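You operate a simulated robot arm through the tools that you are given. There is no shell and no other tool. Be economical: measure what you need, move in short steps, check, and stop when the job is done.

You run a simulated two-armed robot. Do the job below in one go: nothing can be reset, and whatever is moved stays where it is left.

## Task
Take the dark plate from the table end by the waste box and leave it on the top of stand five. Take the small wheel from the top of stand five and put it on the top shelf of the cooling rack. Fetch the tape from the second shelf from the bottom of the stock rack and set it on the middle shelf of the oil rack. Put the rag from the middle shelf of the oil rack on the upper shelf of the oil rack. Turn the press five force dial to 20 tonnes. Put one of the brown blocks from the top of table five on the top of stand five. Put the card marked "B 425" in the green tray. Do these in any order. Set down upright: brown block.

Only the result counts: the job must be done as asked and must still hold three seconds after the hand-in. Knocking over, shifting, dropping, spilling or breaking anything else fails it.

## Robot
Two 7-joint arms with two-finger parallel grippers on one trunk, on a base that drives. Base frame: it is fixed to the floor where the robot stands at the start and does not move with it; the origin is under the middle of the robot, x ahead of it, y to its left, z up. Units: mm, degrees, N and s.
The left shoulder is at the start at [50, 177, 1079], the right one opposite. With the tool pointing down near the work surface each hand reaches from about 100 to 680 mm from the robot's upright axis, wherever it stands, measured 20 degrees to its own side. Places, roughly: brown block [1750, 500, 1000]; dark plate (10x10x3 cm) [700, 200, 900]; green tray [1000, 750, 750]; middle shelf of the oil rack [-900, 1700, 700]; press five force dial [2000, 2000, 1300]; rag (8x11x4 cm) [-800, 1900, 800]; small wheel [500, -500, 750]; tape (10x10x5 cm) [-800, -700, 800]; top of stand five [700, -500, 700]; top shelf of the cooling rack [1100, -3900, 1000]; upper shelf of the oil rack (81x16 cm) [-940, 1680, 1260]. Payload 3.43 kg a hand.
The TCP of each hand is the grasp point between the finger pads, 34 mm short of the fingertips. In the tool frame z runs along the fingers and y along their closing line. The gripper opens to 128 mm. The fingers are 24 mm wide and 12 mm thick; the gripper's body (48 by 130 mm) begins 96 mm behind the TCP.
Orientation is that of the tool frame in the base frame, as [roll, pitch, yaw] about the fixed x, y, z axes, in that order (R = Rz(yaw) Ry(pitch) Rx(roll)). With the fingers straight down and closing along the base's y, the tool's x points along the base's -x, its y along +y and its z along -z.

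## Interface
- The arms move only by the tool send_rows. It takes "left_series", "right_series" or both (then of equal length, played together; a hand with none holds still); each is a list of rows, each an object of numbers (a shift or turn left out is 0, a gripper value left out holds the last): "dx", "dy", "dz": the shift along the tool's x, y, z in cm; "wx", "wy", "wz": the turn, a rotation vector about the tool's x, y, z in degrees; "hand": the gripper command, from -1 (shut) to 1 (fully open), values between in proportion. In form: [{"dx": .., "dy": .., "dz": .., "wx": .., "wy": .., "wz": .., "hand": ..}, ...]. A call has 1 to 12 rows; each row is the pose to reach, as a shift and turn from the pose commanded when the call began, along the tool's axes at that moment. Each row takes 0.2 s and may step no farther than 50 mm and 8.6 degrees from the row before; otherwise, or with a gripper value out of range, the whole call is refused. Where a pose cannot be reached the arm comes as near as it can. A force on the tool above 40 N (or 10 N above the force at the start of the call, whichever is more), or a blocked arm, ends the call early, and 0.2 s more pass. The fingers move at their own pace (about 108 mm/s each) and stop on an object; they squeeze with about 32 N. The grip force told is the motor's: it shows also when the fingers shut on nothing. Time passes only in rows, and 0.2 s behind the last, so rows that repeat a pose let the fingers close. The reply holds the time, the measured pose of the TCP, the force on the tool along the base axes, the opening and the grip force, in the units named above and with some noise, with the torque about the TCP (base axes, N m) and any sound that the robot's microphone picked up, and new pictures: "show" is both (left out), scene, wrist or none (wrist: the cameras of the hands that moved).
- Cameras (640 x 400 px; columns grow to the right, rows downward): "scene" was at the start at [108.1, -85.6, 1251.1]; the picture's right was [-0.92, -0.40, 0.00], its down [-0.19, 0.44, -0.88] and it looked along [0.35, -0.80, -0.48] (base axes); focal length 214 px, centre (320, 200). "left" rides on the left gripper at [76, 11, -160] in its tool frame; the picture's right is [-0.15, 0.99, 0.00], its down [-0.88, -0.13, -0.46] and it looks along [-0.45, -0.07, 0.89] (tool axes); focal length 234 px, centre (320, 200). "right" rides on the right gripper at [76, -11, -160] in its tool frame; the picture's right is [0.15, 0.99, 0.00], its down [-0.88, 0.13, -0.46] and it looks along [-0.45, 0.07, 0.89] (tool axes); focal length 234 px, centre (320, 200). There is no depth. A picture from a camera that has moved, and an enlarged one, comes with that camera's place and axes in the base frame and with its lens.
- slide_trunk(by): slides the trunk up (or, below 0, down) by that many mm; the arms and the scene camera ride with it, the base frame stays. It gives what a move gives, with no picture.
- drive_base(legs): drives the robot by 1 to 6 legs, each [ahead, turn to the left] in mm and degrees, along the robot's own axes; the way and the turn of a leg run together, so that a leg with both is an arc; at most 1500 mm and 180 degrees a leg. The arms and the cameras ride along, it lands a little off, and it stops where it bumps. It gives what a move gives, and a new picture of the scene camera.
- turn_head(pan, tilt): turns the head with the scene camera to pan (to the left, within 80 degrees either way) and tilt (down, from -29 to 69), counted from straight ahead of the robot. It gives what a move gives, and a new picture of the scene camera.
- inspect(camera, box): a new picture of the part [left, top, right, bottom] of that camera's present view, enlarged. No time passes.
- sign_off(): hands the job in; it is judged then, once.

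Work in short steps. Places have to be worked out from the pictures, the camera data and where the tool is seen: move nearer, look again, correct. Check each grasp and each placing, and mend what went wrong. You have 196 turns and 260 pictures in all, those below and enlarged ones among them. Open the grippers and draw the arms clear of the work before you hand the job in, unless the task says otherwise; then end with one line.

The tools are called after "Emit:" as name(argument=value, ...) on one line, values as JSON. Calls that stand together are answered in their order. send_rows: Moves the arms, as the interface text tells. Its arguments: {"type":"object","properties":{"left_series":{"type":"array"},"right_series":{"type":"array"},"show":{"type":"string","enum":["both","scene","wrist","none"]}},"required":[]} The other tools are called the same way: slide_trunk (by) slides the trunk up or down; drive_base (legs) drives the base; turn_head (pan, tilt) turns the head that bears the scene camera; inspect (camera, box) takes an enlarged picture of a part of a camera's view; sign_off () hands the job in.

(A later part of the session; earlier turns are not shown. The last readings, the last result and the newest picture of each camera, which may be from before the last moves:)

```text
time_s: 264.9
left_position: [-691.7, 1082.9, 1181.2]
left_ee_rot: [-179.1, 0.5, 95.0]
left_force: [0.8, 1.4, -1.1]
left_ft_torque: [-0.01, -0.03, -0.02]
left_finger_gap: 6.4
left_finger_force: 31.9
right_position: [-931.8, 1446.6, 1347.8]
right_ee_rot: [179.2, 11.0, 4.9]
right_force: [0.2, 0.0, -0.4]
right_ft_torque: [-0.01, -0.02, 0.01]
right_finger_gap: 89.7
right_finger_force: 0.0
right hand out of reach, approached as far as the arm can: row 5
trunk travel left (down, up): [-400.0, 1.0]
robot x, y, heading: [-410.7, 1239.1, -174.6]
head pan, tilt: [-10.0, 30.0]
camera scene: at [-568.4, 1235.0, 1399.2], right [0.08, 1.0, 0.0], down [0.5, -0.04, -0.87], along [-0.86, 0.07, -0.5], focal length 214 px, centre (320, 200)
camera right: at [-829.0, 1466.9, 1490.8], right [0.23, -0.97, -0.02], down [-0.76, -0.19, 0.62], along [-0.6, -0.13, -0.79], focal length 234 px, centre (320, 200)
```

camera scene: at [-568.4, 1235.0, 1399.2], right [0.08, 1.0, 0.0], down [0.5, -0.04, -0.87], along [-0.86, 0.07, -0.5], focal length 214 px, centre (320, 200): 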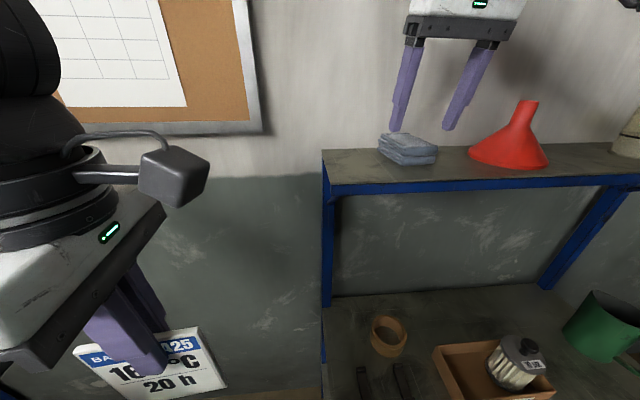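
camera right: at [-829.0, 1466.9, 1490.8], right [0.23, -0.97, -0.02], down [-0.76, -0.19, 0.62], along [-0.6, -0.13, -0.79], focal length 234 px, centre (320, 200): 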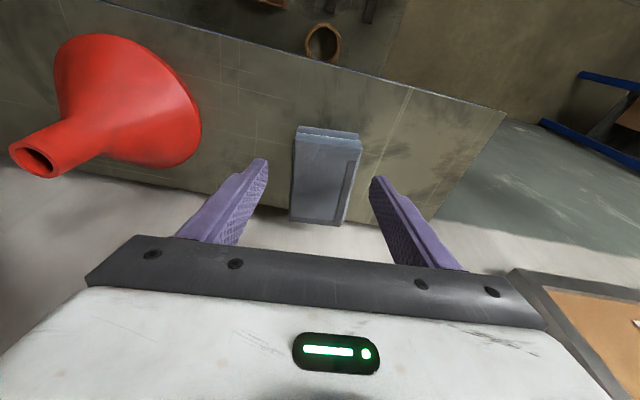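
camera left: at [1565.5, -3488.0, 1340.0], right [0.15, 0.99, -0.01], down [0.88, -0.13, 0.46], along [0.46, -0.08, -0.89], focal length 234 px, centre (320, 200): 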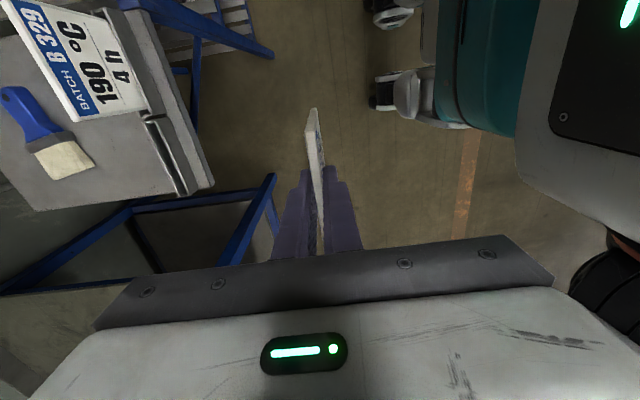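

Rag is on the upper shelf. I back away, tidy the right arm, and turn towards the table's press side.

Emit:
drive_base(legs=[[-330, 0]])

Emit:
send_rows(right_series=[{"dx": 4, "wy": 4}, {"dx": 8, "wy": 8}, {"dx": 12, "wy": 11}, {"dx": 16, "wy": 11}, {"dx": 20, "wy": 11, "dz": 2}, {"dx": 24, "wy": 11, "dz": 5}, {"dx": 27, "wy": 11, "dz": 8}], show="none")

Emit:
drive_base(legs=[[0, 175]])

Emit:
turn_head(pan=-20, tilt=25)

```text
time_s: 267.1
left_position: [-368.9, 1112.4, 1181.7]
left_ee_rot: [-179.1, 0.4, 95.0]
left_force: [-0.4, 0.1, -0.7]
left_ft_torque: [0.0, 0.0, 0.02]
left_finger_gap: 6.1
left_finger_force: 32.4
right_position: [-608.7, 1473.3, 1350.4]
right_ee_rot: [179.2, 11.1, 5.0]
right_force: [0.1, -0.4, -0.5]
right_ft_torque: [-0.02, -0.02, 0.0]
right_finger_gap: 89.5
right_finger_force: 0.0
trunk travel left (down, up): [-400.0, 1.0]
robot x, y, heading: [-86.6, 1264.0, -174.8]
head pan, tilt: [-10.0, 30.0]
camera scene: at [-244.3, 1263.9, 1399.4], right [0.08, 1.0, 0.0], down [0.5, -0.04, -0.87], along [-0.86, 0.07, -0.5], focal length 214 px, centre (320, 200)
```

scene: 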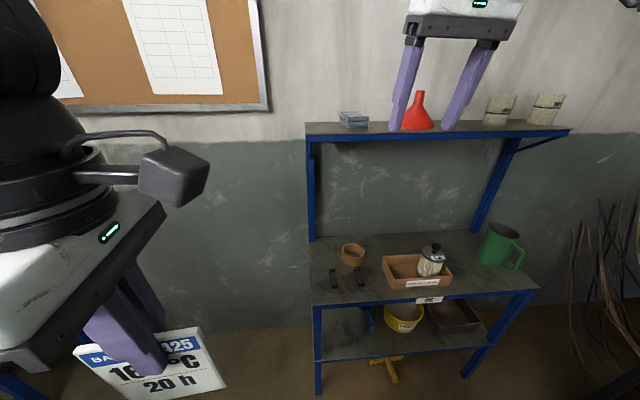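

```text
time_s: 268.7
left_position: [-370.0, 1111.8, 1181.2]
left_ee_rot: [-179.1, 0.3, 95.0]
left_force: [1.1, -0.3, -0.1]
left_ft_torque: [-0.02, -0.01, 0.03]
left_finger_gap: 6.1
left_finger_force: 32.0
right_position: [-358.4, 1494.6, 1220.0]
right_ee_rot: [179.1, 0.1, 5.1]
right_force: [-0.2, 0.9, 0.0]
right_ft_torque: [0.02, -0.01, 0.0]
right_finger_gap: 89.6
right_finger_force: 0.1
trunk travel left (down, up): [-400.0, 1.0]
robot x, y, heading: [-88.4, 1267.4, -174.9]
head pan, tilt: [-10.0, 30.0]
```

```text
time_s: 276.3
left_position: [208.6, 1391.1, 1181.8]
left_ee_rot: [-179.0, 0.4, -90.1]
left_force: [0.5, -0.5, -0.6]
left_ft_torque: [-0.05, -0.03, 0.02]
left_finger_gap: 6.3
left_finger_force: 32.0
right_position: [163.7, 1012.7, 1219.5]
right_ee_rot: [179.2, 0.1, 180.0]
right_force: [-1.3, 0.5, 0.1]
right_ft_torque: [0.01, 0.02, -0.01]
right_finger_gap: 89.8
right_finger_force: 0.1
trunk travel left (down, up): [-400.0, 1.0]
robot x, y, heading: [-81.0, 1266.3, -0.1]
head pan, tilt: [-10.0, 30.0]
camera scene: at [74.1, 1247.0, 1399.3], right [-0.17, -0.98, 0.0], down [-0.49, 0.09, -0.87], along [0.85, -0.15, -0.5], focal length 214 px, centre (320, 200)
```

scene: 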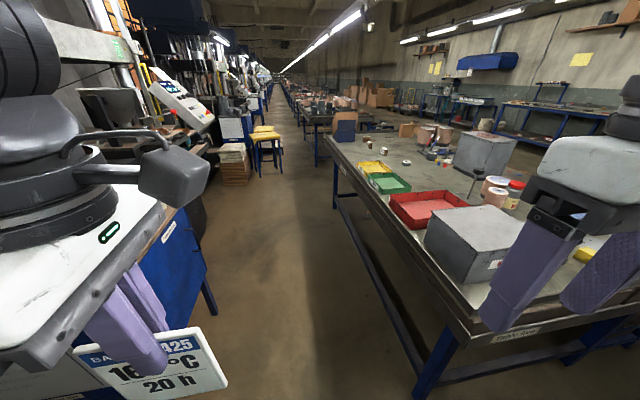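

```text
time_s: 277.0
left_position: [208.5, 1390.9, 1181.4]
left_ee_rot: [-179.1, 0.5, -90.1]
left_force: [-0.2, -0.3, -0.6]
left_ft_torque: [-0.02, 0.02, 0.03]
left_finger_gap: 6.3
left_finger_force: 31.4
right_position: [163.9, 1012.3, 1221.3]
right_ee_rot: [179.1, 0.1, 180.0]
right_force: [0.2, 0.4, 0.3]
right_ft_torque: [-0.01, -0.02, 0.01]
right_finger_gap: 89.6
right_finger_force: 0.0
trunk travel left (down, up): [-400.0, 1.0]
robot x, y, heading: [-88.2, 1265.5, 0.0]
head pan, tilt: [-20.0, 25.0]
camera scene: at [71.6, 1231.2, 1407.2], right [-0.34, -0.94, 0.0], down [-0.4, 0.14, -0.91], along [0.85, -0.31, -0.42], focal length 214 px, centre (320, 200)
```

scene: 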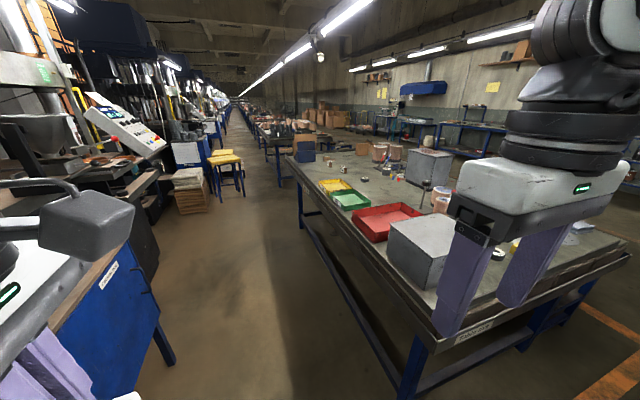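

The aisle beside the table is ~1 m wide; green tray ("Good") at about (1067,665). I drive along it and face the table.

Emit:
drive_base(legs=[[0, -2], [1030, 0], [0, -88]])

Emit:
turn_head(pan=5, tilt=40)

```text
time_s: 286.4
left_position: [1065.5, 952.9, 1180.1]
left_ee_rot: [-179.1, 0.4, -178.8]
left_force: [0.4, -0.8, -1.6]
left_ft_torque: [0.0, -0.01, 0.02]
left_finger_gap: 6.5
left_finger_force: 31.9
right_position: [684.4, 989.1, 1219.5]
right_ee_rot: [179.2, 0.2, 91.3]
right_force: [-1.3, 0.8, 0.7]
right_ft_torque: [0.0, 0.02, 0.02]
right_finger_gap: 89.8
right_finger_force: 0.0
trunk travel left (down, up): [-400.0, 1.0]
robot x, y, heading: [929.8, 1241.5, -88.7]
head pan, tilt: [-20.0, 25.0]
camera scene: at [905.1, 1085.2, 1407.3], right [-0.95, 0.32, 0.0], down [0.14, 0.4, -0.91], along [-0.29, -0.86, -0.42], focal length 214 px, centre (320, 200)
```

scene: 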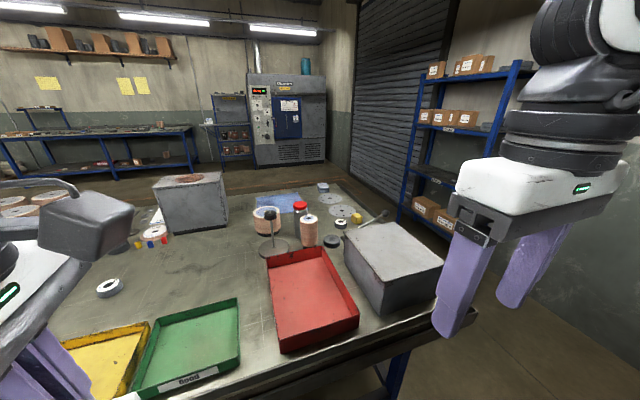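

```text
time_s: 287.3
left_position: [1065.3, 952.4, 1180.8]
left_ee_rot: [-179.1, 0.4, -178.8]
left_force: [-0.4, 0.2, -0.5]
left_ft_torque: [0.0, 0.02, -0.02]
left_finger_gap: 6.4
left_finger_force: 32.2
right_position: [684.2, 988.9, 1221.1]
right_ee_rot: [179.2, 0.1, 91.1]
right_force: [0.2, -0.1, -0.1]
right_ft_torque: [-0.01, 0.02, -0.02]
right_finger_gap: 89.5
right_finger_force: 0.0
trunk travel left (down, up): [-400.0, 1.0]
robot x, y, heading: [934.0, 1244.4, -88.7]
head pan, tilt: [5.0, 40.0]
camera scene: at [944.0, 1088.0, 1384.0], right [-0.99, -0.11, 0.0], down [-0.07, 0.64, -0.77], along [0.08, -0.76, -0.64], focal length 214 px, centre (320, 200)
```

scene: 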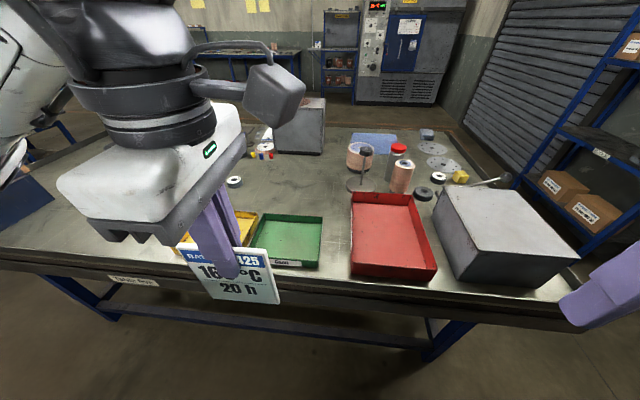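

Green tray spans about x 985–1175, y 570–760. I lower the trunk and tilt the card 45° so it will lie flat in the tray.

Emit:
slide_trunk(by=-120)

Emit:
send_rows(left_series=[{"wx": 8}, {"wx": 16}, {"wx": 24}, {"wx": 32}, {"wx": 40}, {"wx": 46}], show="scene")

```text
time_s: 288.8
left_position: [1064.7, 953.4, 1061.4]
left_ee_rot: [-179.1, 0.4, -178.8]
left_force: [-0.8, 0.1, -0.3]
left_ft_torque: [-0.01, 0.02, 0.0]
left_finger_gap: 6.0
left_finger_force: 32.2
right_position: [684.6, 988.6, 1101.8]
right_ee_rot: [179.3, 0.1, 91.3]
right_force: [-0.4, -0.2, -0.4]
right_ft_torque: [0.03, -0.05, 0.02]
right_finger_gap: 89.7
right_finger_force: 0.0
trunk travel left (down, up): [-280.0, 121.0]
robot x, y, heading: [928.9, 1246.7, -88.9]
head pan, tilt: [5.0, 40.0]
```

```text
time_s: 290.2
left_position: [1032.8, 930.8, 1091.4]
left_ee_rot: [-133.2, 0.5, -178.7]
left_force: [0.4, -0.4, -0.6]
left_ft_torque: [0.01, 0.03, 0.03]
left_finger_gap: 6.0
left_finger_force: 32.2
left hand out of reach, approached as far as the arm can: row 4, 5, 6
right_position: [683.6, 988.8, 1100.5]
right_ee_rot: [179.2, 0.3, 91.2]
right_force: [-0.1, 0.3, 0.0]
right_ft_torque: [-0.01, 0.0, 0.0]
right_finger_gap: 89.6
right_finger_force: 0.0
trunk travel left (down, up): [-280.0, 121.0]
robot x, y, heading: [927.4, 1246.8, -88.7]
head pan, tilt: [5.0, 40.0]
camera scene: at [943.7, 1088.1, 1264.0], right [-0.99, -0.11, 0.0], down [-0.07, 0.64, -0.77], along [0.08, -0.76, -0.64], focal length 214 px, centre (320, 200)
```

scene: 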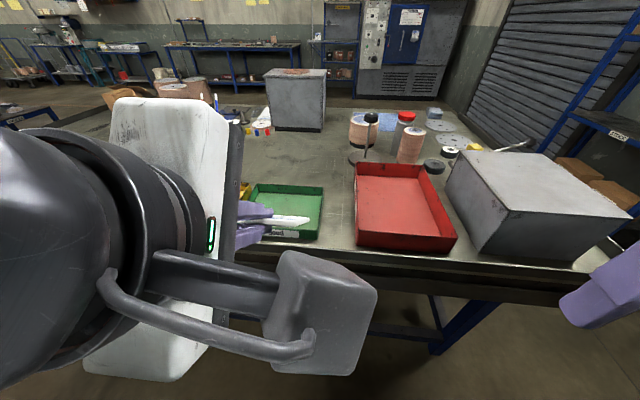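

Tilt done. I move the card over the tray to (1080,695,1000).

Emit:
send_rows(left_series=[{"dx": -0.8, "dy": -1.6, "dz": 4}, {"dx": -1.6, "dy": -3.2, "dz": 8}, {"dx": -2.4, "dy": -4.8, "dz": 12}, {"dx": -3.2, "dy": -6.4, "dz": 16}, {"dx": -4, "dy": -8, "dz": 20}, {"dx": -4.7, "dy": -9.5, "dz": 23.4}], show="both")

```text
time_s: 291.6
left_position: [1085.1, 698.0, 1000.5]
left_ee_rot: [-133.0, 0.4, -179.0]
left_force: [-0.2, -0.4, -0.9]
left_ft_torque: [0.01, 0.0, 0.0]
left_finger_gap: 6.2
left_finger_force: 32.2
right_position: [685.2, 988.6, 1100.4]
right_ee_rot: [179.2, 0.2, 91.3]
right_force: [0.0, -0.4, 0.3]
right_ft_torque: [-0.01, 0.03, -0.02]
right_finger_gap: 89.7
right_finger_force: 0.1
trunk travel left (down, up): [-280.0, 121.0]
robot x, y, heading: [932.3, 1244.3, -88.7]
head pan, tilt: [5.0, 40.0]
camera scene: at [944.2, 1087.6, 1263.9], right [-0.99, -0.11, 0.0], down [-0.07, 0.64, -0.77], along [0.08, -0.76, -0.64], focal length 214 px, centre (320, 200)
camera left: at [1007.1, 818.9, 1101.7], right [0.14, 0.68, -0.72], down [0.87, 0.26, 0.41], along [0.47, -0.69, -0.56], focal length 234 px, centre (320, 200)
```

scene: 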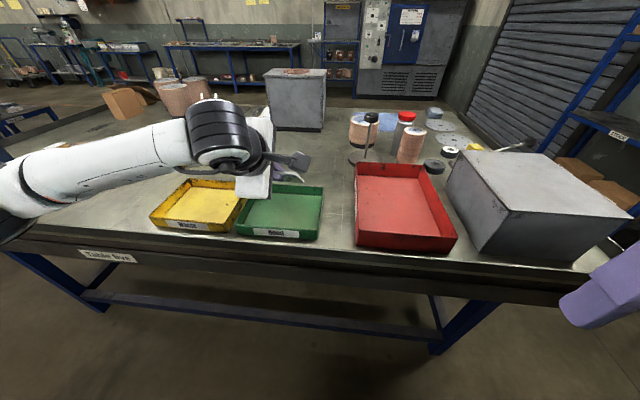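
left: 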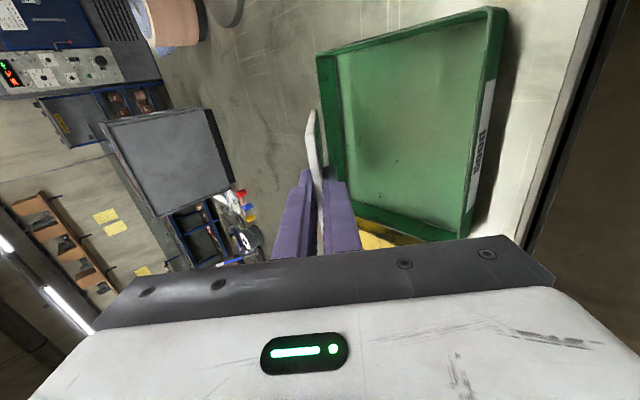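

Tray measured more precisely: x 992–1153, y 610–773. I shift 25 mm nearer and lower the card.

Emit:
send_rows(left_series=[{"dx": 1.2, "dy": 1.7, "dz": -1.8}, {"dx": 1.2, "dy": 2.7, "dz": -0.8}, {"dx": 1.2, "dy": 3.8, "dz": 0.2}, {"dx": 1.2, "dy": 4.6, "dz": 0.9}], show="both")

```text
time_s: 292.6
left_position: [1072.8, 719.8, 961.8]
left_ee_rot: [-133.1, 0.4, -178.8]
left_force: [-0.2, 0.1, -0.1]
left_ft_torque: [0.05, 0.04, 0.0]
left_finger_gap: 5.9
left_finger_force: 32.0
right_position: [683.9, 988.8, 1100.4]
right_ee_rot: [179.3, 0.2, 91.1]
right_force: [-0.5, -0.2, 0.2]
right_ft_torque: [-0.02, 0.02, 0.01]
right_finger_gap: 89.7
right_finger_force: 0.1
trunk travel left (down, up): [-280.0, 121.0]
robot x, y, heading: [931.1, 1247.4, -88.6]
head pan, tilt: [5.0, 40.0]
camera scene: at [944.2, 1087.9, 1263.9], right [-0.99, -0.11, 0.0], down [-0.07, 0.64, -0.77], along [0.08, -0.76, -0.64], focal length 214 px, centre (320, 200)
camera left: at [994.0, 841.7, 1063.0], right [0.14, 0.68, -0.72], down [0.87, 0.26, 0.41], along [0.47, -0.69, -0.56], focal length 234 px, centre (320, 200)
```

scene: 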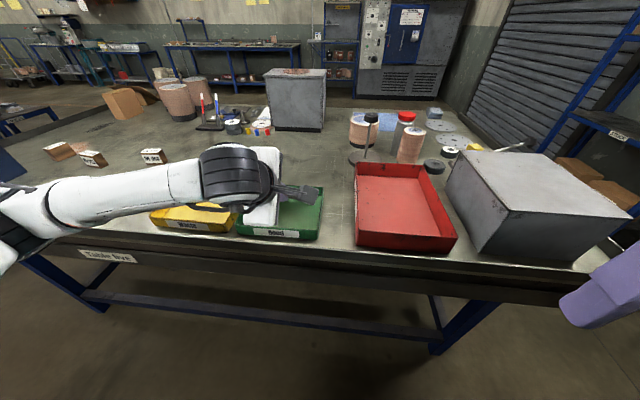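
left: 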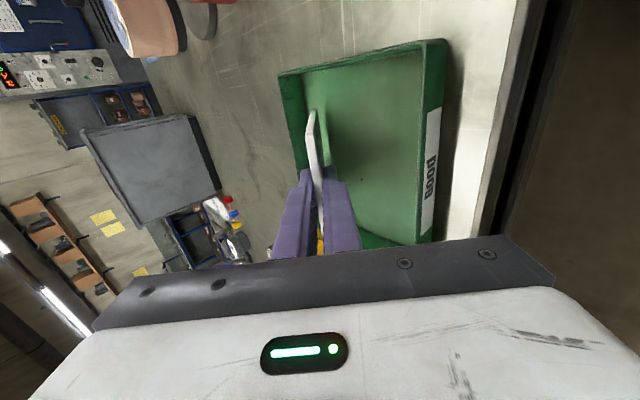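

Card is inside the tray outline. Lower a bit more until it touches, then open.

Emit:
send_rows(left_series=[{"dy": 0.36, "dz": 0.34}, {"dy": 0.73, "dz": 0.68}, {"dy": 1.1, "dz": 1.0}, {"dy": 1.4, "dz": 1.3}, {"dy": 1.7, "dz": 1.6}], show="wrist")

```text
time_s: 293.8
left_position: [1073.0, 721.3, 944.5]
left_ee_rot: [-132.5, 0.3, -178.9]
left_force: [0.3, 5.9, 19.9]
left_ft_torque: [-1.54, 0.0, 0.0]
left_finger_gap: 8.4
left_finger_force: 32.1
right_position: [683.9, 991.1, 1102.3]
right_ee_rot: [179.2, 0.3, 91.2]
right_force: [0.8, 0.7, -0.3]
right_ft_torque: [-0.01, 0.02, -0.02]
right_finger_gap: 89.4
right_finger_force: 0.2
trunk travel left (down, up): [-280.0, 121.0]
robot x, y, heading: [932.7, 1241.3, -89.0]
head pan, tilt: [5.0, 40.0]
camera left: at [993.8, 843.5, 1044.0], right [0.14, 0.67, -0.73], down [0.87, 0.27, 0.41], along [0.47, -0.69, -0.55], focal length 234 px, centre (320, 200)
```

left: 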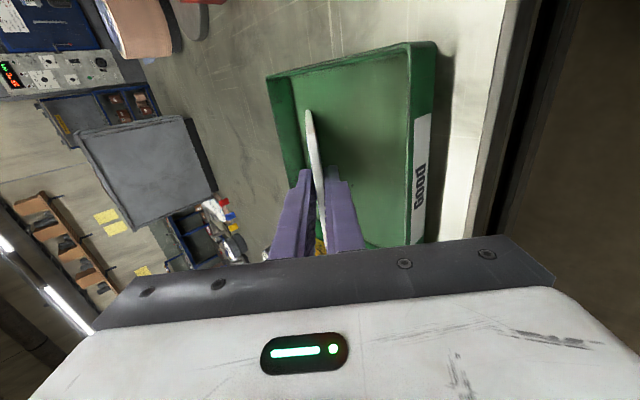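

Touching. I ease up, open moderately and withdraw along the finger direction so the card lies down.

Emit:
send_rows(left_series=[{"dy": -0.2, "dz": -0.2}, {"dy": -0.2, "dz": -0.2, "hand": -0.3}, {"dy": -0.2, "dz": -0.2}, {"dz": -3}, {"dz": -6}, {"dz": -9}, {"dz": -13}, {"dz": -17}], show="both")

```text
time_s: 295.6
left_position: [1070.1, 846.0, 1054.8]
left_ee_rot: [-133.1, 0.4, -178.9]
left_force: [0.5, -0.1, -0.6]
left_ft_torque: [-0.05, 0.03, -0.01]
left_finger_gap: 44.8
left_finger_force: 0.0
right_position: [684.8, 988.4, 1100.1]
right_ee_rot: [179.2, 0.0, 91.1]
right_force: [-0.5, 0.3, 0.7]
right_ft_torque: [-0.01, -0.02, 0.02]
right_finger_gap: 89.5
right_finger_force: 0.0
trunk travel left (down, up): [-280.0, 121.0]
robot x, y, heading: [935.0, 1245.8, -88.6]
head pan, tilt: [5.0, 40.0]
camera scene: at [943.9, 1088.5, 1264.0], right [-0.99, -0.11, 0.0], down [-0.07, 0.64, -0.77], along [0.08, -0.76, -0.64], focal length 214 px, centre (320, 200)
camera left: at [991.4, 968.1, 1155.9], right [0.14, 0.68, -0.72], down [0.87, 0.26, 0.41], along [0.47, -0.69, -0.56], focal length 234 px, centre (320, 200)
```

scene: 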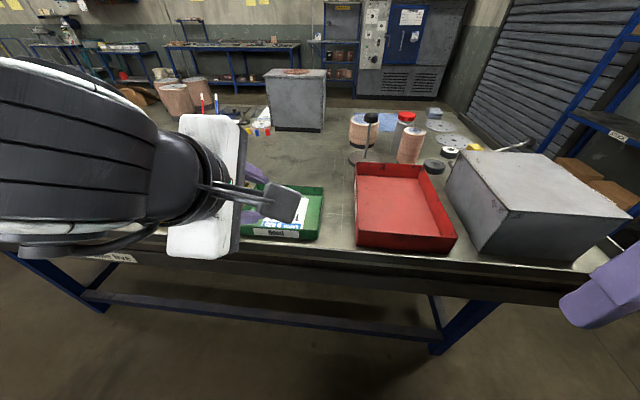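
left: 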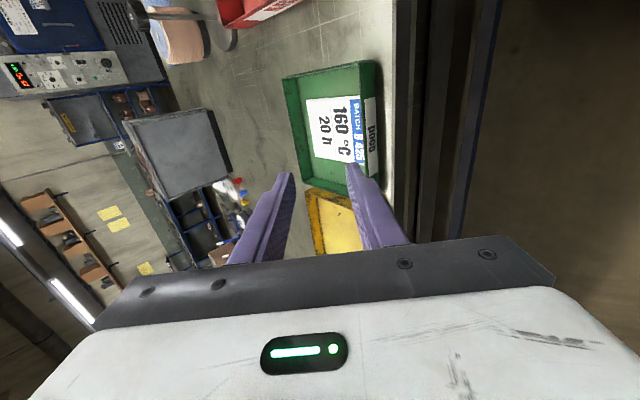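

The card lies flat in the green tray. I restore the left hand to pointing down in its normal orientation.

Emit:
send_rows(left_series=[{"dz": -2, "wx": -8}, {"dz": -4, "wx": -16}, {"dz": -4, "wx": -24}, {"dz": -4, "wx": -32}, {"dz": -4, "wx": -40}, {"dz": -4, "wx": -46}], show="none")

Emit:
send_rows(left_series=[{"wz": 8.2}, {"wz": 16.4}, {"wz": 24.6}, {"wz": 32.8}, {"wz": 41}, {"wz": 49.2}, {"wz": 57.4}, {"wz": 65.6}, {"wz": 73.8}, {"wz": 82}, {"wz": 90, "hand": 0.6}], show="none")

Emit:
drive_base(legs=[[0, 89], [680, 0], [0, -90]])

Emit:
turn_head(pan=0, tilt=38)

```text
time_s: 297.0
left_position: [1069.4, 872.3, 1082.9]
left_ee_rot: [-179.2, 0.4, -178.9]
left_force: [0.0, -0.6, -0.3]
left_ft_torque: [-0.04, -0.01, 0.02]
left_finger_gap: 44.9
left_finger_force: 0.1
right_position: [684.2, 989.3, 1100.7]
right_ee_rot: [179.2, 0.1, 91.1]
right_force: [-0.5, -0.2, 0.3]
right_ft_torque: [-0.02, 0.01, -0.01]
right_finger_gap: 89.6
right_finger_force: 0.1
trunk travel left (down, up): [-280.0, 121.0]
robot x, y, heading: [931.8, 1248.3, -88.5]
head pan, tilt: [5.0, 40.0]
```

```text
time_s: 299.4
left_position: [1068.2, 874.5, 1081.8]
left_ee_rot: [179.7, 0.9, 91.0]
left_force: [-0.3, -0.2, 0.1]
left_ft_torque: [0.0, -0.02, -0.04]
left_finger_gap: 102.4
left_finger_force: 0.0
right_position: [685.0, 989.0, 1101.3]
right_ee_rot: [179.2, 0.1, 91.2]
right_force: [-0.5, -0.8, 0.6]
right_ft_torque: [-0.02, 0.02, -0.03]
right_finger_gap: 89.6
right_finger_force: 0.1
trunk travel left (down, up): [-280.0, 121.0]
robot x, y, heading: [930.5, 1243.5, -88.9]
head pan, tilt: [5.0, 40.0]
```

```text
time_s: 310.8
left_position: [1749.3, 880.1, 1081.5]
left_ee_rot: [179.7, 0.9, 90.1]
left_force: [-0.2, 0.2, -0.7]
left_ft_torque: [0.03, 0.0, -0.01]
left_finger_gap: 102.3
left_finger_force: 0.0
right_position: [1366.0, 1001.7, 1100.9]
right_ee_rot: [179.2, 0.1, 90.3]
right_force: [-0.2, -0.1, 0.0]
right_ft_torque: [0.0, 0.03, -0.01]
right_finger_gap: 89.7
right_finger_force: 0.1
trunk travel left (down, up): [-280.0, 121.0]
robot x, y, heading: [1620.2, 1252.4, -89.6]
head pan, tilt: [5.0, 40.0]
camera scene: at [1628.4, 1096.0, 1264.0], right [-1.0, -0.09, 0.0], down [-0.06, 0.64, -0.77], along [0.07, -0.76, -0.64], focal length 214 px, centre (320, 200)
```

scene: 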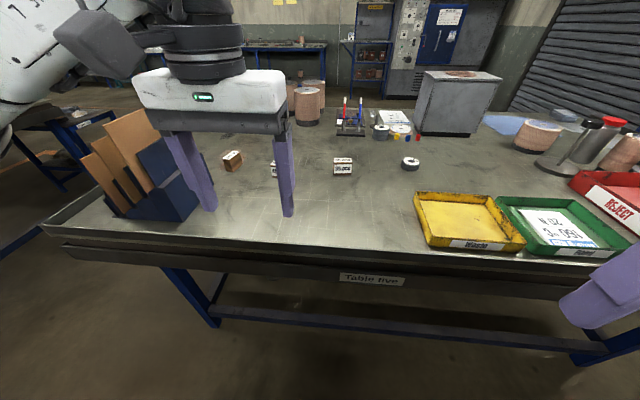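

```text
time_s: 311.5
left_position: [1749.3, 878.9, 1082.5]
left_ee_rot: [179.6, 0.9, 90.2]
left_force: [-0.1, 0.0, -0.4]
left_ft_torque: [0.03, 0.0, -0.01]
left_finger_gap: 102.5
left_finger_force: 0.1
right_position: [1366.8, 1001.6, 1099.9]
right_ee_rot: [179.2, 0.1, 90.2]
right_force: [0.6, 0.1, 0.1]
right_ft_torque: [0.01, -0.01, 0.03]
right_finger_gap: 89.6
right_finger_force: 0.1
trunk travel left (down, up): [-280.0, 121.0]
robot x, y, heading: [1620.8, 1252.3, -89.3]
head pan, tilt: [0.0, 38.0]
camera scene: at [1621.2, 1094.3, 1266.9], right [-1.0, -0.01, 0.0], down [0.0, 0.62, -0.79], along [0.0, -0.79, -0.62], focal length 214 px, centre (320, 200)
```

scene: 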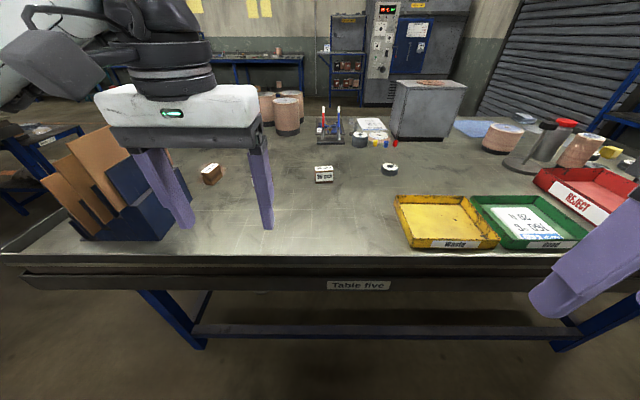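

Blocks are ahead. Zoom to view them and check labels.

Emit:
inspect(camera="scene", box=[180, 130, 420, 230])

Emit:
inspect(camera="left", box=[0, 0, 640, 400])

```text
2.67 times, centred on (300, 180) of scene
camera zoom: at [1621.2, 1094.3, 1266.9], right [-1.0, -0.01, 0.0], down [0.0, 0.62, -0.79], along [0.0, -0.79, -0.62], focal length 572 px, centre (373, 253)
```

zoom: 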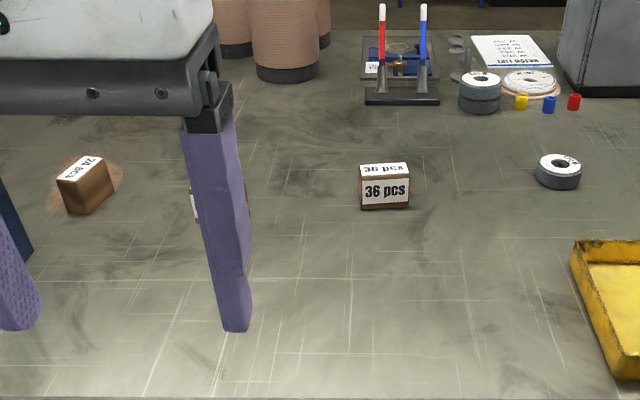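

```text
1.00 times, centred on (320, 200) of left (not enlarged: the box is as wide or as high as the picture)
camera zoom: at [1759.4, 957.0, 1241.4], right [0.99, -0.14, 0.01], down [-0.13, -0.87, 0.47], along [-0.06, -0.46, -0.88], focal length 234 px, centre (320, 200)
```

zoom: 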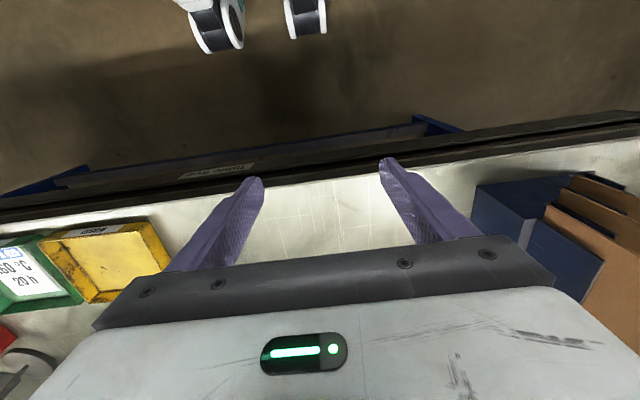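

Block 2, hidden behind the finger at about (1836,513), is best placed for the left hand. I drive 120 mm closer.

Emit:
drive_base(legs=[[120, 0]])

Emit:
send_rows(left_series=[{"dx": -4, "dy": 2}, {"dx": -8, "dy": 4}, {"dx": -11, "dy": 6}, {"dx": -13, "dy": 8, "dz": 2}], show="both")

```text
time_s: 312.7
left_position: [1749.4, 762.0, 1082.1]
left_ee_rot: [179.6, 0.8, 90.1]
left_force: [0.4, -0.2, 0.0]
left_ft_torque: [0.07, 0.0, -0.02]
left_finger_gap: 102.2
left_finger_force: 0.1
right_position: [1367.6, 882.7, 1099.9]
right_ee_rot: [179.2, 0.1, 90.2]
right_force: [0.0, -0.8, -0.6]
right_ft_torque: [0.02, 0.02, -0.02]
right_finger_gap: 89.6
right_finger_force: 0.0
trunk travel left (down, up): [-280.0, 121.0]
robot x, y, heading: [1622.4, 1134.2, -89.7]
head pan, tilt: [0.0, 38.0]
camera scene: at [1621.8, 976.2, 1266.8], right [-1.0, -0.01, 0.0], down [0.0, 0.62, -0.79], along [0.0, -0.79, -0.62], focal length 214 px, centre (320, 200)
```

scene: 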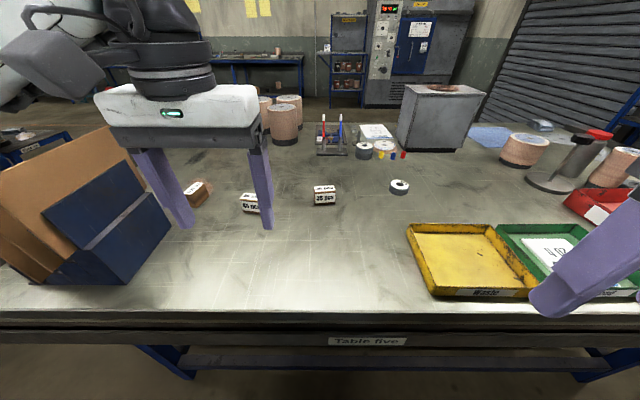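

```text
time_s: 313.7
left_position: [1830.6, 633.4, 1063.3]
left_ee_rot: [179.7, 0.8, 90.0]
left_force: [0.2, -0.6, -0.8]
left_ft_torque: [-0.02, 0.0, -0.01]
left_finger_gap: 102.6
left_finger_force: 0.1
right_position: [1368.0, 884.1, 1100.5]
right_ee_rot: [179.2, 0.1, 90.2]
right_force: [0.2, -0.6, -0.2]
right_ft_torque: [-0.03, -0.02, -0.01]
right_finger_gap: 89.6
right_finger_force: 0.1
trunk travel left (down, up): [-280.0, 121.0]
robot x, y, heading: [1620.3, 1135.7, -89.6]
head pan, tilt: [0.0, 38.0]
camera scene: at [1622.3, 976.7, 1266.9], right [-1.0, -0.01, 0.0], down [0.0, 0.62, -0.79], along [0.0, -0.79, -0.62], focal length 214 px, centre (320, 200)
camera left: at [1841.0, 710.9, 1222.8], right [0.99, -0.14, 0.01], down [-0.13, -0.87, 0.47], along [-0.06, -0.46, -0.88], focal length 234 px, centre (320, 200)
```

scene: 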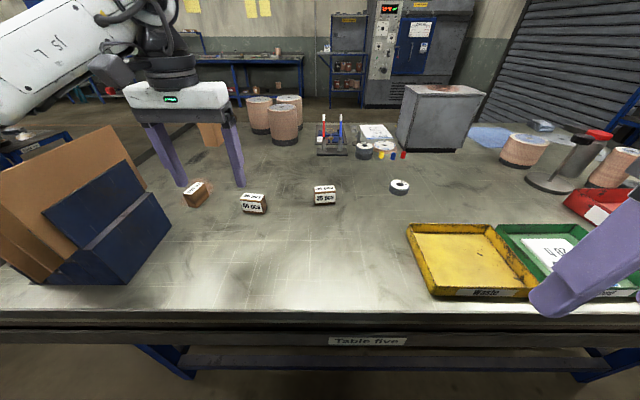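
left: 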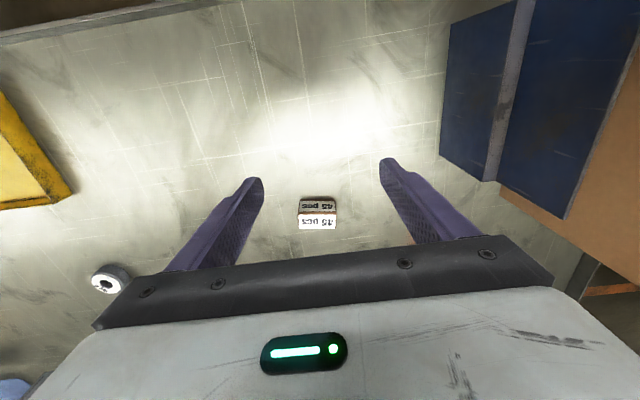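

Block "45 pcs" at about (1811,510). Zoom to see its shape.

Emit:
inspect(camera="scene", box=[170, 160, 350, 240])

Emit:
inspect(camera="left", box=[260, 170, 380, 245])

```text
3.56 times, centred on (260, 200) of scene
camera zoom: at [1622.3, 976.7, 1266.9], right [-1.0, -0.01, 0.0], down [0.0, 0.62, -0.79], along [0.0, -0.79, -0.62], focal length 763 px, centre (533, 200)
```

zoom: 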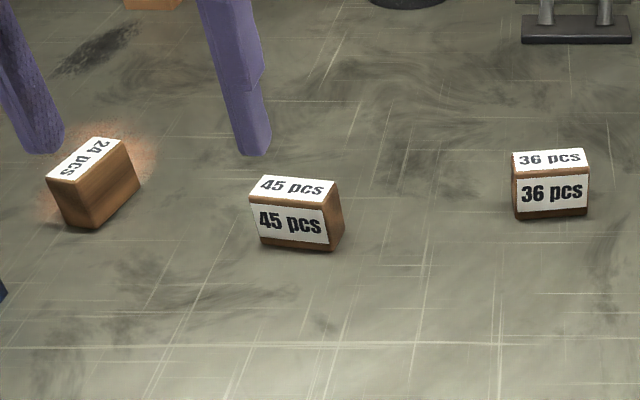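

```text
5.33 times, centred on (320, 208) of left
camera zoom: at [1841.0, 710.9, 1222.8], right [0.99, -0.14, 0.01], down [-0.13, -0.87, 0.47], along [-0.06, -0.46, -0.88], focal length 1249 px, centre (320, 160)
```

zoom: 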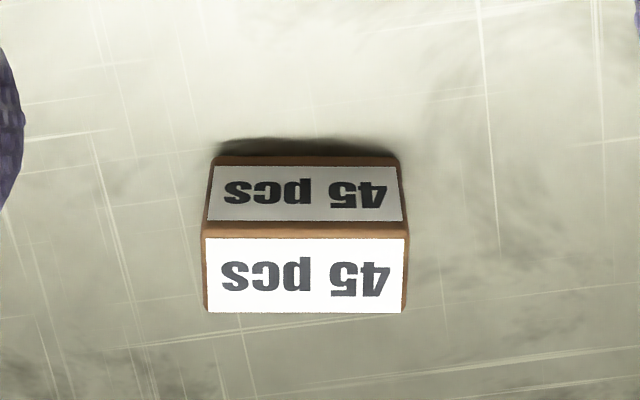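

I move above the block, rotate 8° to match it, and descend to z≈950.

Emit:
send_rows(left_series=[{"dx": -4, "dy": -1, "dz": 2, "wz": 4}, {"dx": -8, "dy": -2, "dz": 4, "wz": 8}, {"dx": -12, "dy": -2.1, "dz": 6, "wz": 8}, {"dx": -12.7, "dy": -2.1, "dz": 9, "wz": 8}, {"dx": -12.7, "dy": -2.1, "dz": 11.3, "wz": 8}], show="both")

```text
time_s: 314.9
left_position: [1808.7, 504.0, 954.9]
left_ee_rot: [179.5, 0.9, 82.1]
left_force: [0.8, 0.5, -1.1]
left_ft_torque: [0.01, 0.0, -0.02]
left_finger_gap: 102.1
left_finger_force: 0.1
right_position: [1368.5, 885.1, 1099.8]
right_ee_rot: [179.2, 0.1, 90.2]
right_force: [0.7, 1.0, -0.2]
right_ft_torque: [-0.02, -0.01, -0.01]
right_finger_gap: 89.5
right_finger_force: 0.0
trunk travel left (down, up): [-280.0, 121.0]
robot x, y, heading: [1623.5, 1137.6, -89.8]
head pan, tilt: [0.0, 38.0]
camera scene: at [1621.8, 976.9, 1266.9], right [-1.0, -0.01, 0.0], down [0.0, 0.62, -0.79], along [0.0, -0.79, -0.62], focal length 214 px, centre (320, 200)
camera left: at [1829.4, 579.1, 1113.0], right [0.96, -0.28, 0.01], down [-0.25, -0.85, 0.47], along [-0.12, -0.45, -0.88], focal length 234 px, centre (320, 200)
```

scene: 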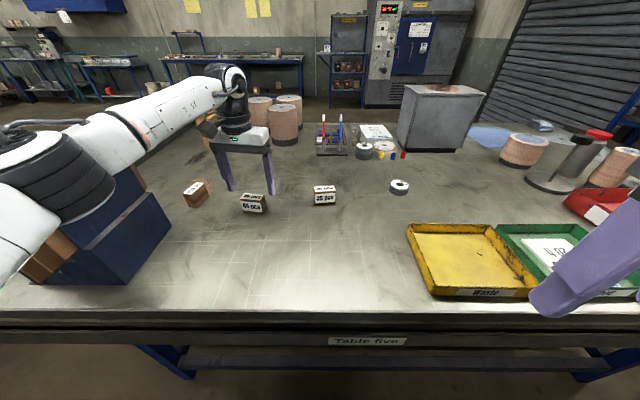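
left: 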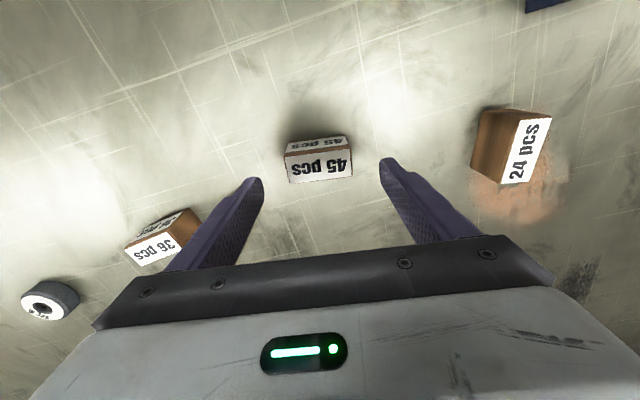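

Aligned with the block. I descend to z≈893 and close.

Emit:
send_rows(left_series=[{"dx": 0.3, "dz": 2.5}, {"dx": 0.3, "dz": 5}, {"dx": 0.3, "dz": 6.2}, {"dx": 0.3, "dz": 6.2, "hand": -1}, {"dx": 0.3, "dz": 6.2}, {"dx": 0.3, "dz": 6.2}], show="both")

```text
time_s: 316.3
left_position: [1808.8, 506.3, 893.9]
left_ee_rot: [179.7, 1.2, 81.9]
left_force: [-8.0, -1.2, 19.8]
left_ft_torque: [0.22, 0.99, 0.15]
left_finger_gap: 61.8
left_finger_force: 32.3
right_position: [1366.6, 885.3, 1101.1]
right_ee_rot: [179.1, 0.2, 90.1]
right_force: [0.3, -0.1, -0.5]
right_ft_torque: [-0.02, -0.01, 0.0]
right_finger_gap: 89.9
right_finger_force: 0.1
trunk travel left (down, up): [-280.0, 121.0]
robot x, y, heading: [1619.9, 1134.3, -89.7]
head pan, tilt: [0.0, 38.0]
camera scene: at [1620.5, 978.7, 1267.4], right [-1.0, -0.01, 0.0], down [0.0, 0.61, -0.79], along [0.0, -0.79, -0.61], focal length 214 px, centre (320, 200)
camera left: at [1829.9, 582.0, 1052.9], right [0.96, -0.28, 0.01], down [-0.25, -0.84, 0.47], along [-0.12, -0.46, -0.88], focal length 234 px, centre (320, 200)
```

scene: 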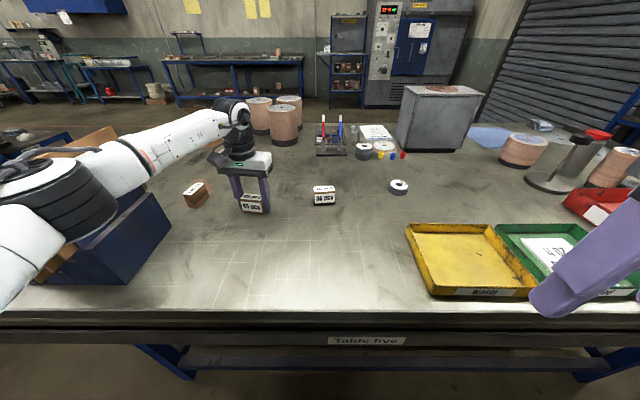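
left: 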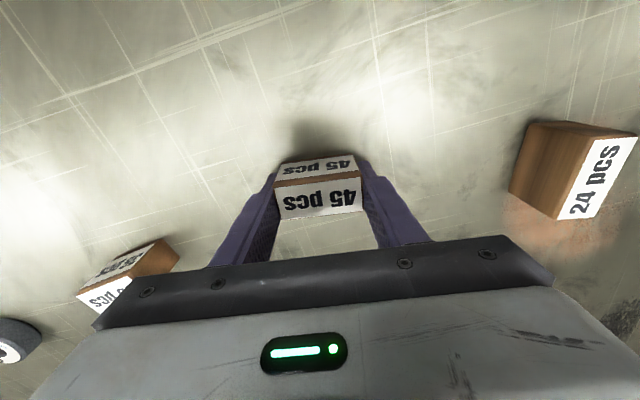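

Block gripped (62 mm). Lift and draw back.

Emit:
send_rows(left_series=[{"dz": -2}, {"dz": -6}, {"dz": -10}, {"dz": -14}, {"dx": 4, "dz": -17}, {"dx": 8, "dz": -18}, {"dx": 12, "dz": -18}, {"dx": 16, "dz": -18}, {"dx": 20, "dy": -2, "dz": -18}, {"dx": 24, "dy": -4, "dz": -18}], show="wrist")

Emit:
drive_base(legs=[[-160, 0], [0, 170]])

Emit:
turn_head(pan=0, tilt=10)

```text
time_s: 318.5
left_position: [1801.5, 751.9, 1069.1]
left_ee_rot: [179.6, 0.9, 82.2]
left_force: [0.0, 0.4, -1.1]
left_ft_torque: [0.0, 0.01, 0.01]
left_finger_gap: 61.3
left_finger_force: 32.0
right_position: [1368.3, 884.2, 1100.5]
right_ee_rot: [179.2, 0.1, 90.2]
right_force: [0.8, -0.3, 0.9]
right_ft_torque: [0.01, -0.03, 0.0]
right_finger_gap: 89.2
right_finger_force: 0.1
trunk travel left (down, up): [-280.0, 121.0]
robot x, y, heading: [1619.5, 1139.6, -90.0]
head pan, tilt: [0.0, 38.0]
camera left: at [1822.8, 827.4, 1227.9], right [0.96, -0.28, 0.01], down [-0.25, -0.85, 0.47], along [-0.12, -0.45, -0.88], focal length 234 px, centre (320, 200)
```

left: 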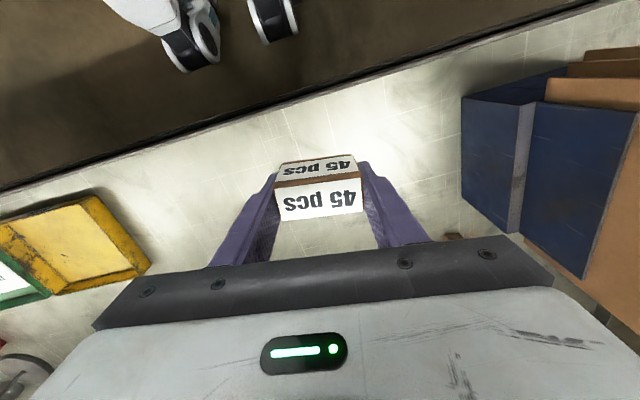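

```text
time_s: 326.9
left_position: [1507.8, 1708.6, 1069.1]
left_ee_rot: [179.5, 0.8, -108.2]
left_force: [0.4, 0.6, -0.8]
left_ft_torque: [0.0, -0.04, 0.02]
left_finger_gap: 61.4
left_finger_force: 31.8
right_position: [1911.7, 1499.6, 1102.0]
right_ee_rot: [179.2, 0.1, -100.1]
right_force: [-0.4, -0.1, 0.3]
right_ft_torque: [0.02, 0.0, 0.01]
right_finger_gap: 89.5
right_finger_force: 0.1
trunk travel left (down, up): [-280.0, 121.0]
robot x, y, heading: [1618.3, 1292.4, 80.0]
head pan, tilt: [0.0, 38.0]
camera scene: at [1647.3, 1448.7, 1266.9], right [0.98, -0.17, 0.0], down [-0.11, -0.61, -0.79], along [0.14, 0.78, -0.62], focal length 214 px, centre (320, 200)
```

scene: 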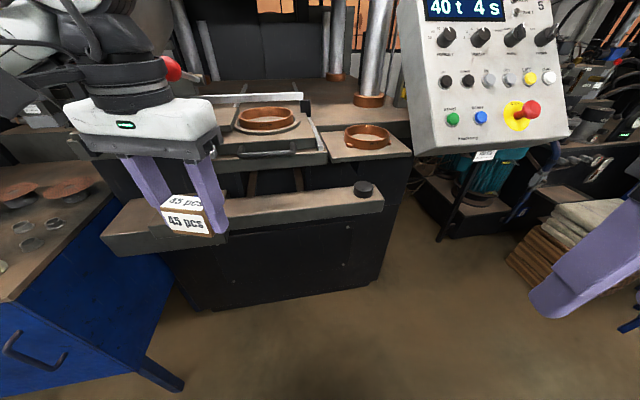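

```text
time_s: 327.8
left_position: [1507.8, 1708.1, 1068.6]
left_ee_rot: [179.5, 0.8, -108.2]
left_force: [0.1, -0.1, -1.1]
left_ft_torque: [0.0, 0.01, -0.04]
left_finger_gap: 61.6
left_finger_force: 31.8
right_position: [1911.0, 1500.8, 1100.8]
right_ee_rot: [179.2, 0.0, -100.2]
right_force: [0.3, 0.0, 0.1]
right_ft_torque: [-0.03, 0.0, -0.04]
right_finger_gap: 89.4
right_finger_force: 0.0
trunk travel left (down, up): [-280.0, 121.0]
robot x, y, heading: [1620.1, 1299.1, 80.3]
head pan, tilt: [0.0, 10.0]
camera scene: at [1648.5, 1455.2, 1311.6], right [0.98, -0.17, 0.0], down [-0.03, -0.17, -0.98], along [0.17, 0.97, -0.17], focal length 214 px, centre (320, 200)
```

scene: 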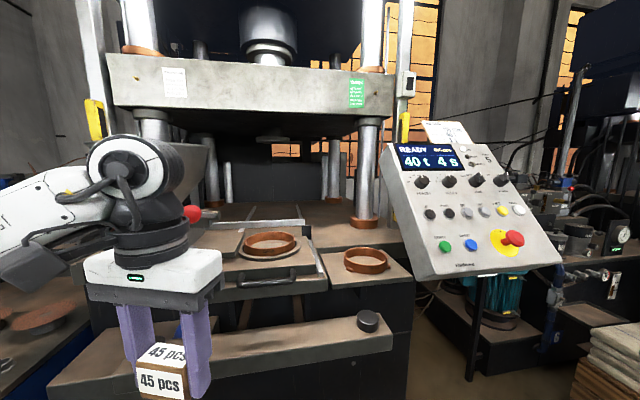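

The press five panel is in view. Zoom in on the dials.

Emit:
inspect(camera="scene", box=[380, 115, 570, 235])

Emit:
inspect(camera="scene", box=[400, 155, 530, 225])

```text
3.33 times, centred on (475, 175) of scene
camera zoom: at [1648.5, 1455.2, 1311.6], right [0.98, -0.17, 0.0], down [-0.03, -0.17, -0.98], along [0.17, 0.97, -0.17], focal length 715 px, centre (-197, 283)
```

zoom: 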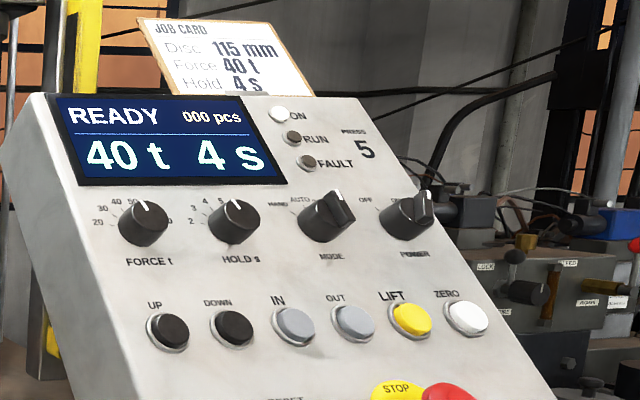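

```text
4.92 times, centred on (465, 190) of scene
camera zoom: at [1648.5, 1455.2, 1311.6], right [0.98, -0.17, 0.0], down [-0.03, -0.17, -0.98], along [0.17, 0.97, -0.17], focal length 1056 px, centre (-394, 249)
```

zoom: 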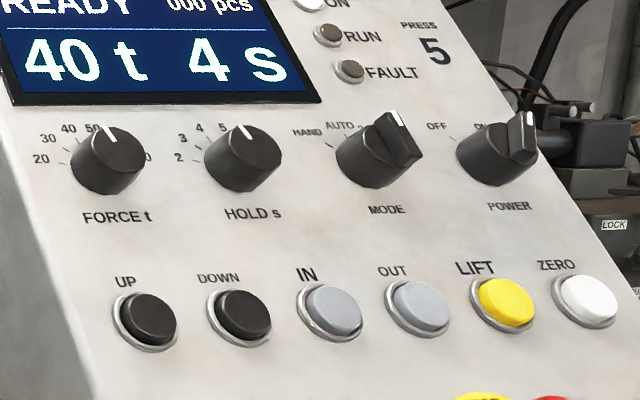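

Display shows 40 t; I need to turn the force dial anticlockwise to 20. The knob is roughly at (2050,2030,1256). I move to stand in front of it.

Emit:
drive_base(legs=[[0, -72], [260, 0], [0, 82]])

Emit:
turn_head(pan=-15, tilt=10)

```text
time_s: 329.9
left_position: [1746.2, 1702.4, 1076.6]
left_ee_rot: [-179.8, 1.9, -140.3]
left_force: [-0.1, -0.2, -0.9]
left_ft_torque: [0.0, 0.01, 0.0]
left_finger_gap: 61.3
left_finger_force: 31.8
right_position: [1967.8, 1293.6, 1101.4]
right_ee_rot: [179.0, 0.6, -134.4]
right_force: [-0.5, 0.2, 0.6]
right_ft_torque: [0.0, -0.01, 0.0]
right_finger_gap: 89.6
right_finger_force: 0.0
trunk travel left (down, up): [-280.0, 121.0]
robot x, y, heading: [1621.3, 1298.1, 46.2]
head pan, tilt: [0.0, 10.0]
stopped in leg 1: the robot was blocked; the commanded pose is now the measured one
camera scene: at [1725.4, 1404.8, 1312.7], right [0.72, -0.69, 0.0], down [-0.11, -0.12, -0.99], along [0.68, 0.71, -0.17], focal length 214 px, centre (320, 200)
```

scene: 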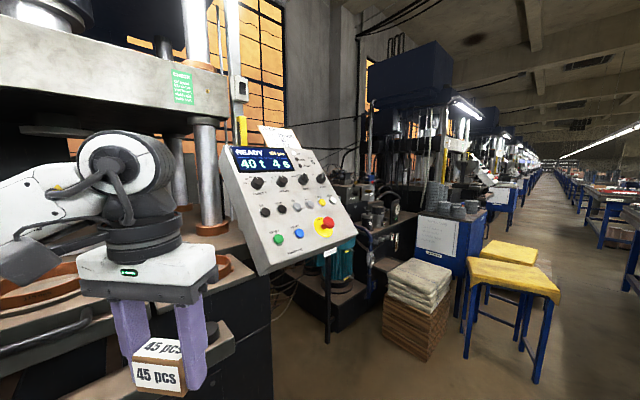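

```text
time_s: 330.7
left_position: [1745.2, 1701.2, 1076.1]
left_ee_rot: [-179.9, 1.9, -140.5]
left_force: [-0.5, -0.1, -0.1]
left_ft_torque: [-0.01, 0.01, 0.04]
left_finger_gap: 61.6
left_finger_force: 32.3
right_position: [1968.6, 1294.2, 1103.1]
right_ee_rot: [179.1, 0.7, -134.3]
right_force: [-0.4, 0.0, -0.9]
right_ft_torque: [0.0, 0.01, 0.0]
right_finger_gap: 89.5
right_finger_force: 0.0
trunk travel left (down, up): [-280.0, 121.0]
robot x, y, heading: [1617.2, 1294.1, 46.2]
head pan, tilt: [-15.0, 10.0]
camera scene: at [1740.2, 1385.1, 1313.0], right [0.52, -0.86, 0.0], down [-0.14, -0.08, -0.99], along [0.84, 0.51, -0.16], focal length 214 px, centre (320, 200)
```

scene: 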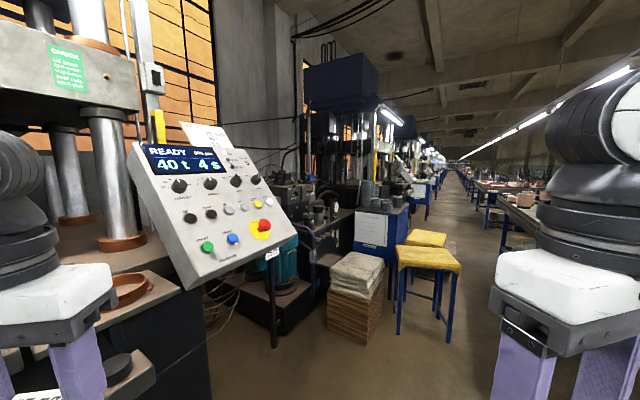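

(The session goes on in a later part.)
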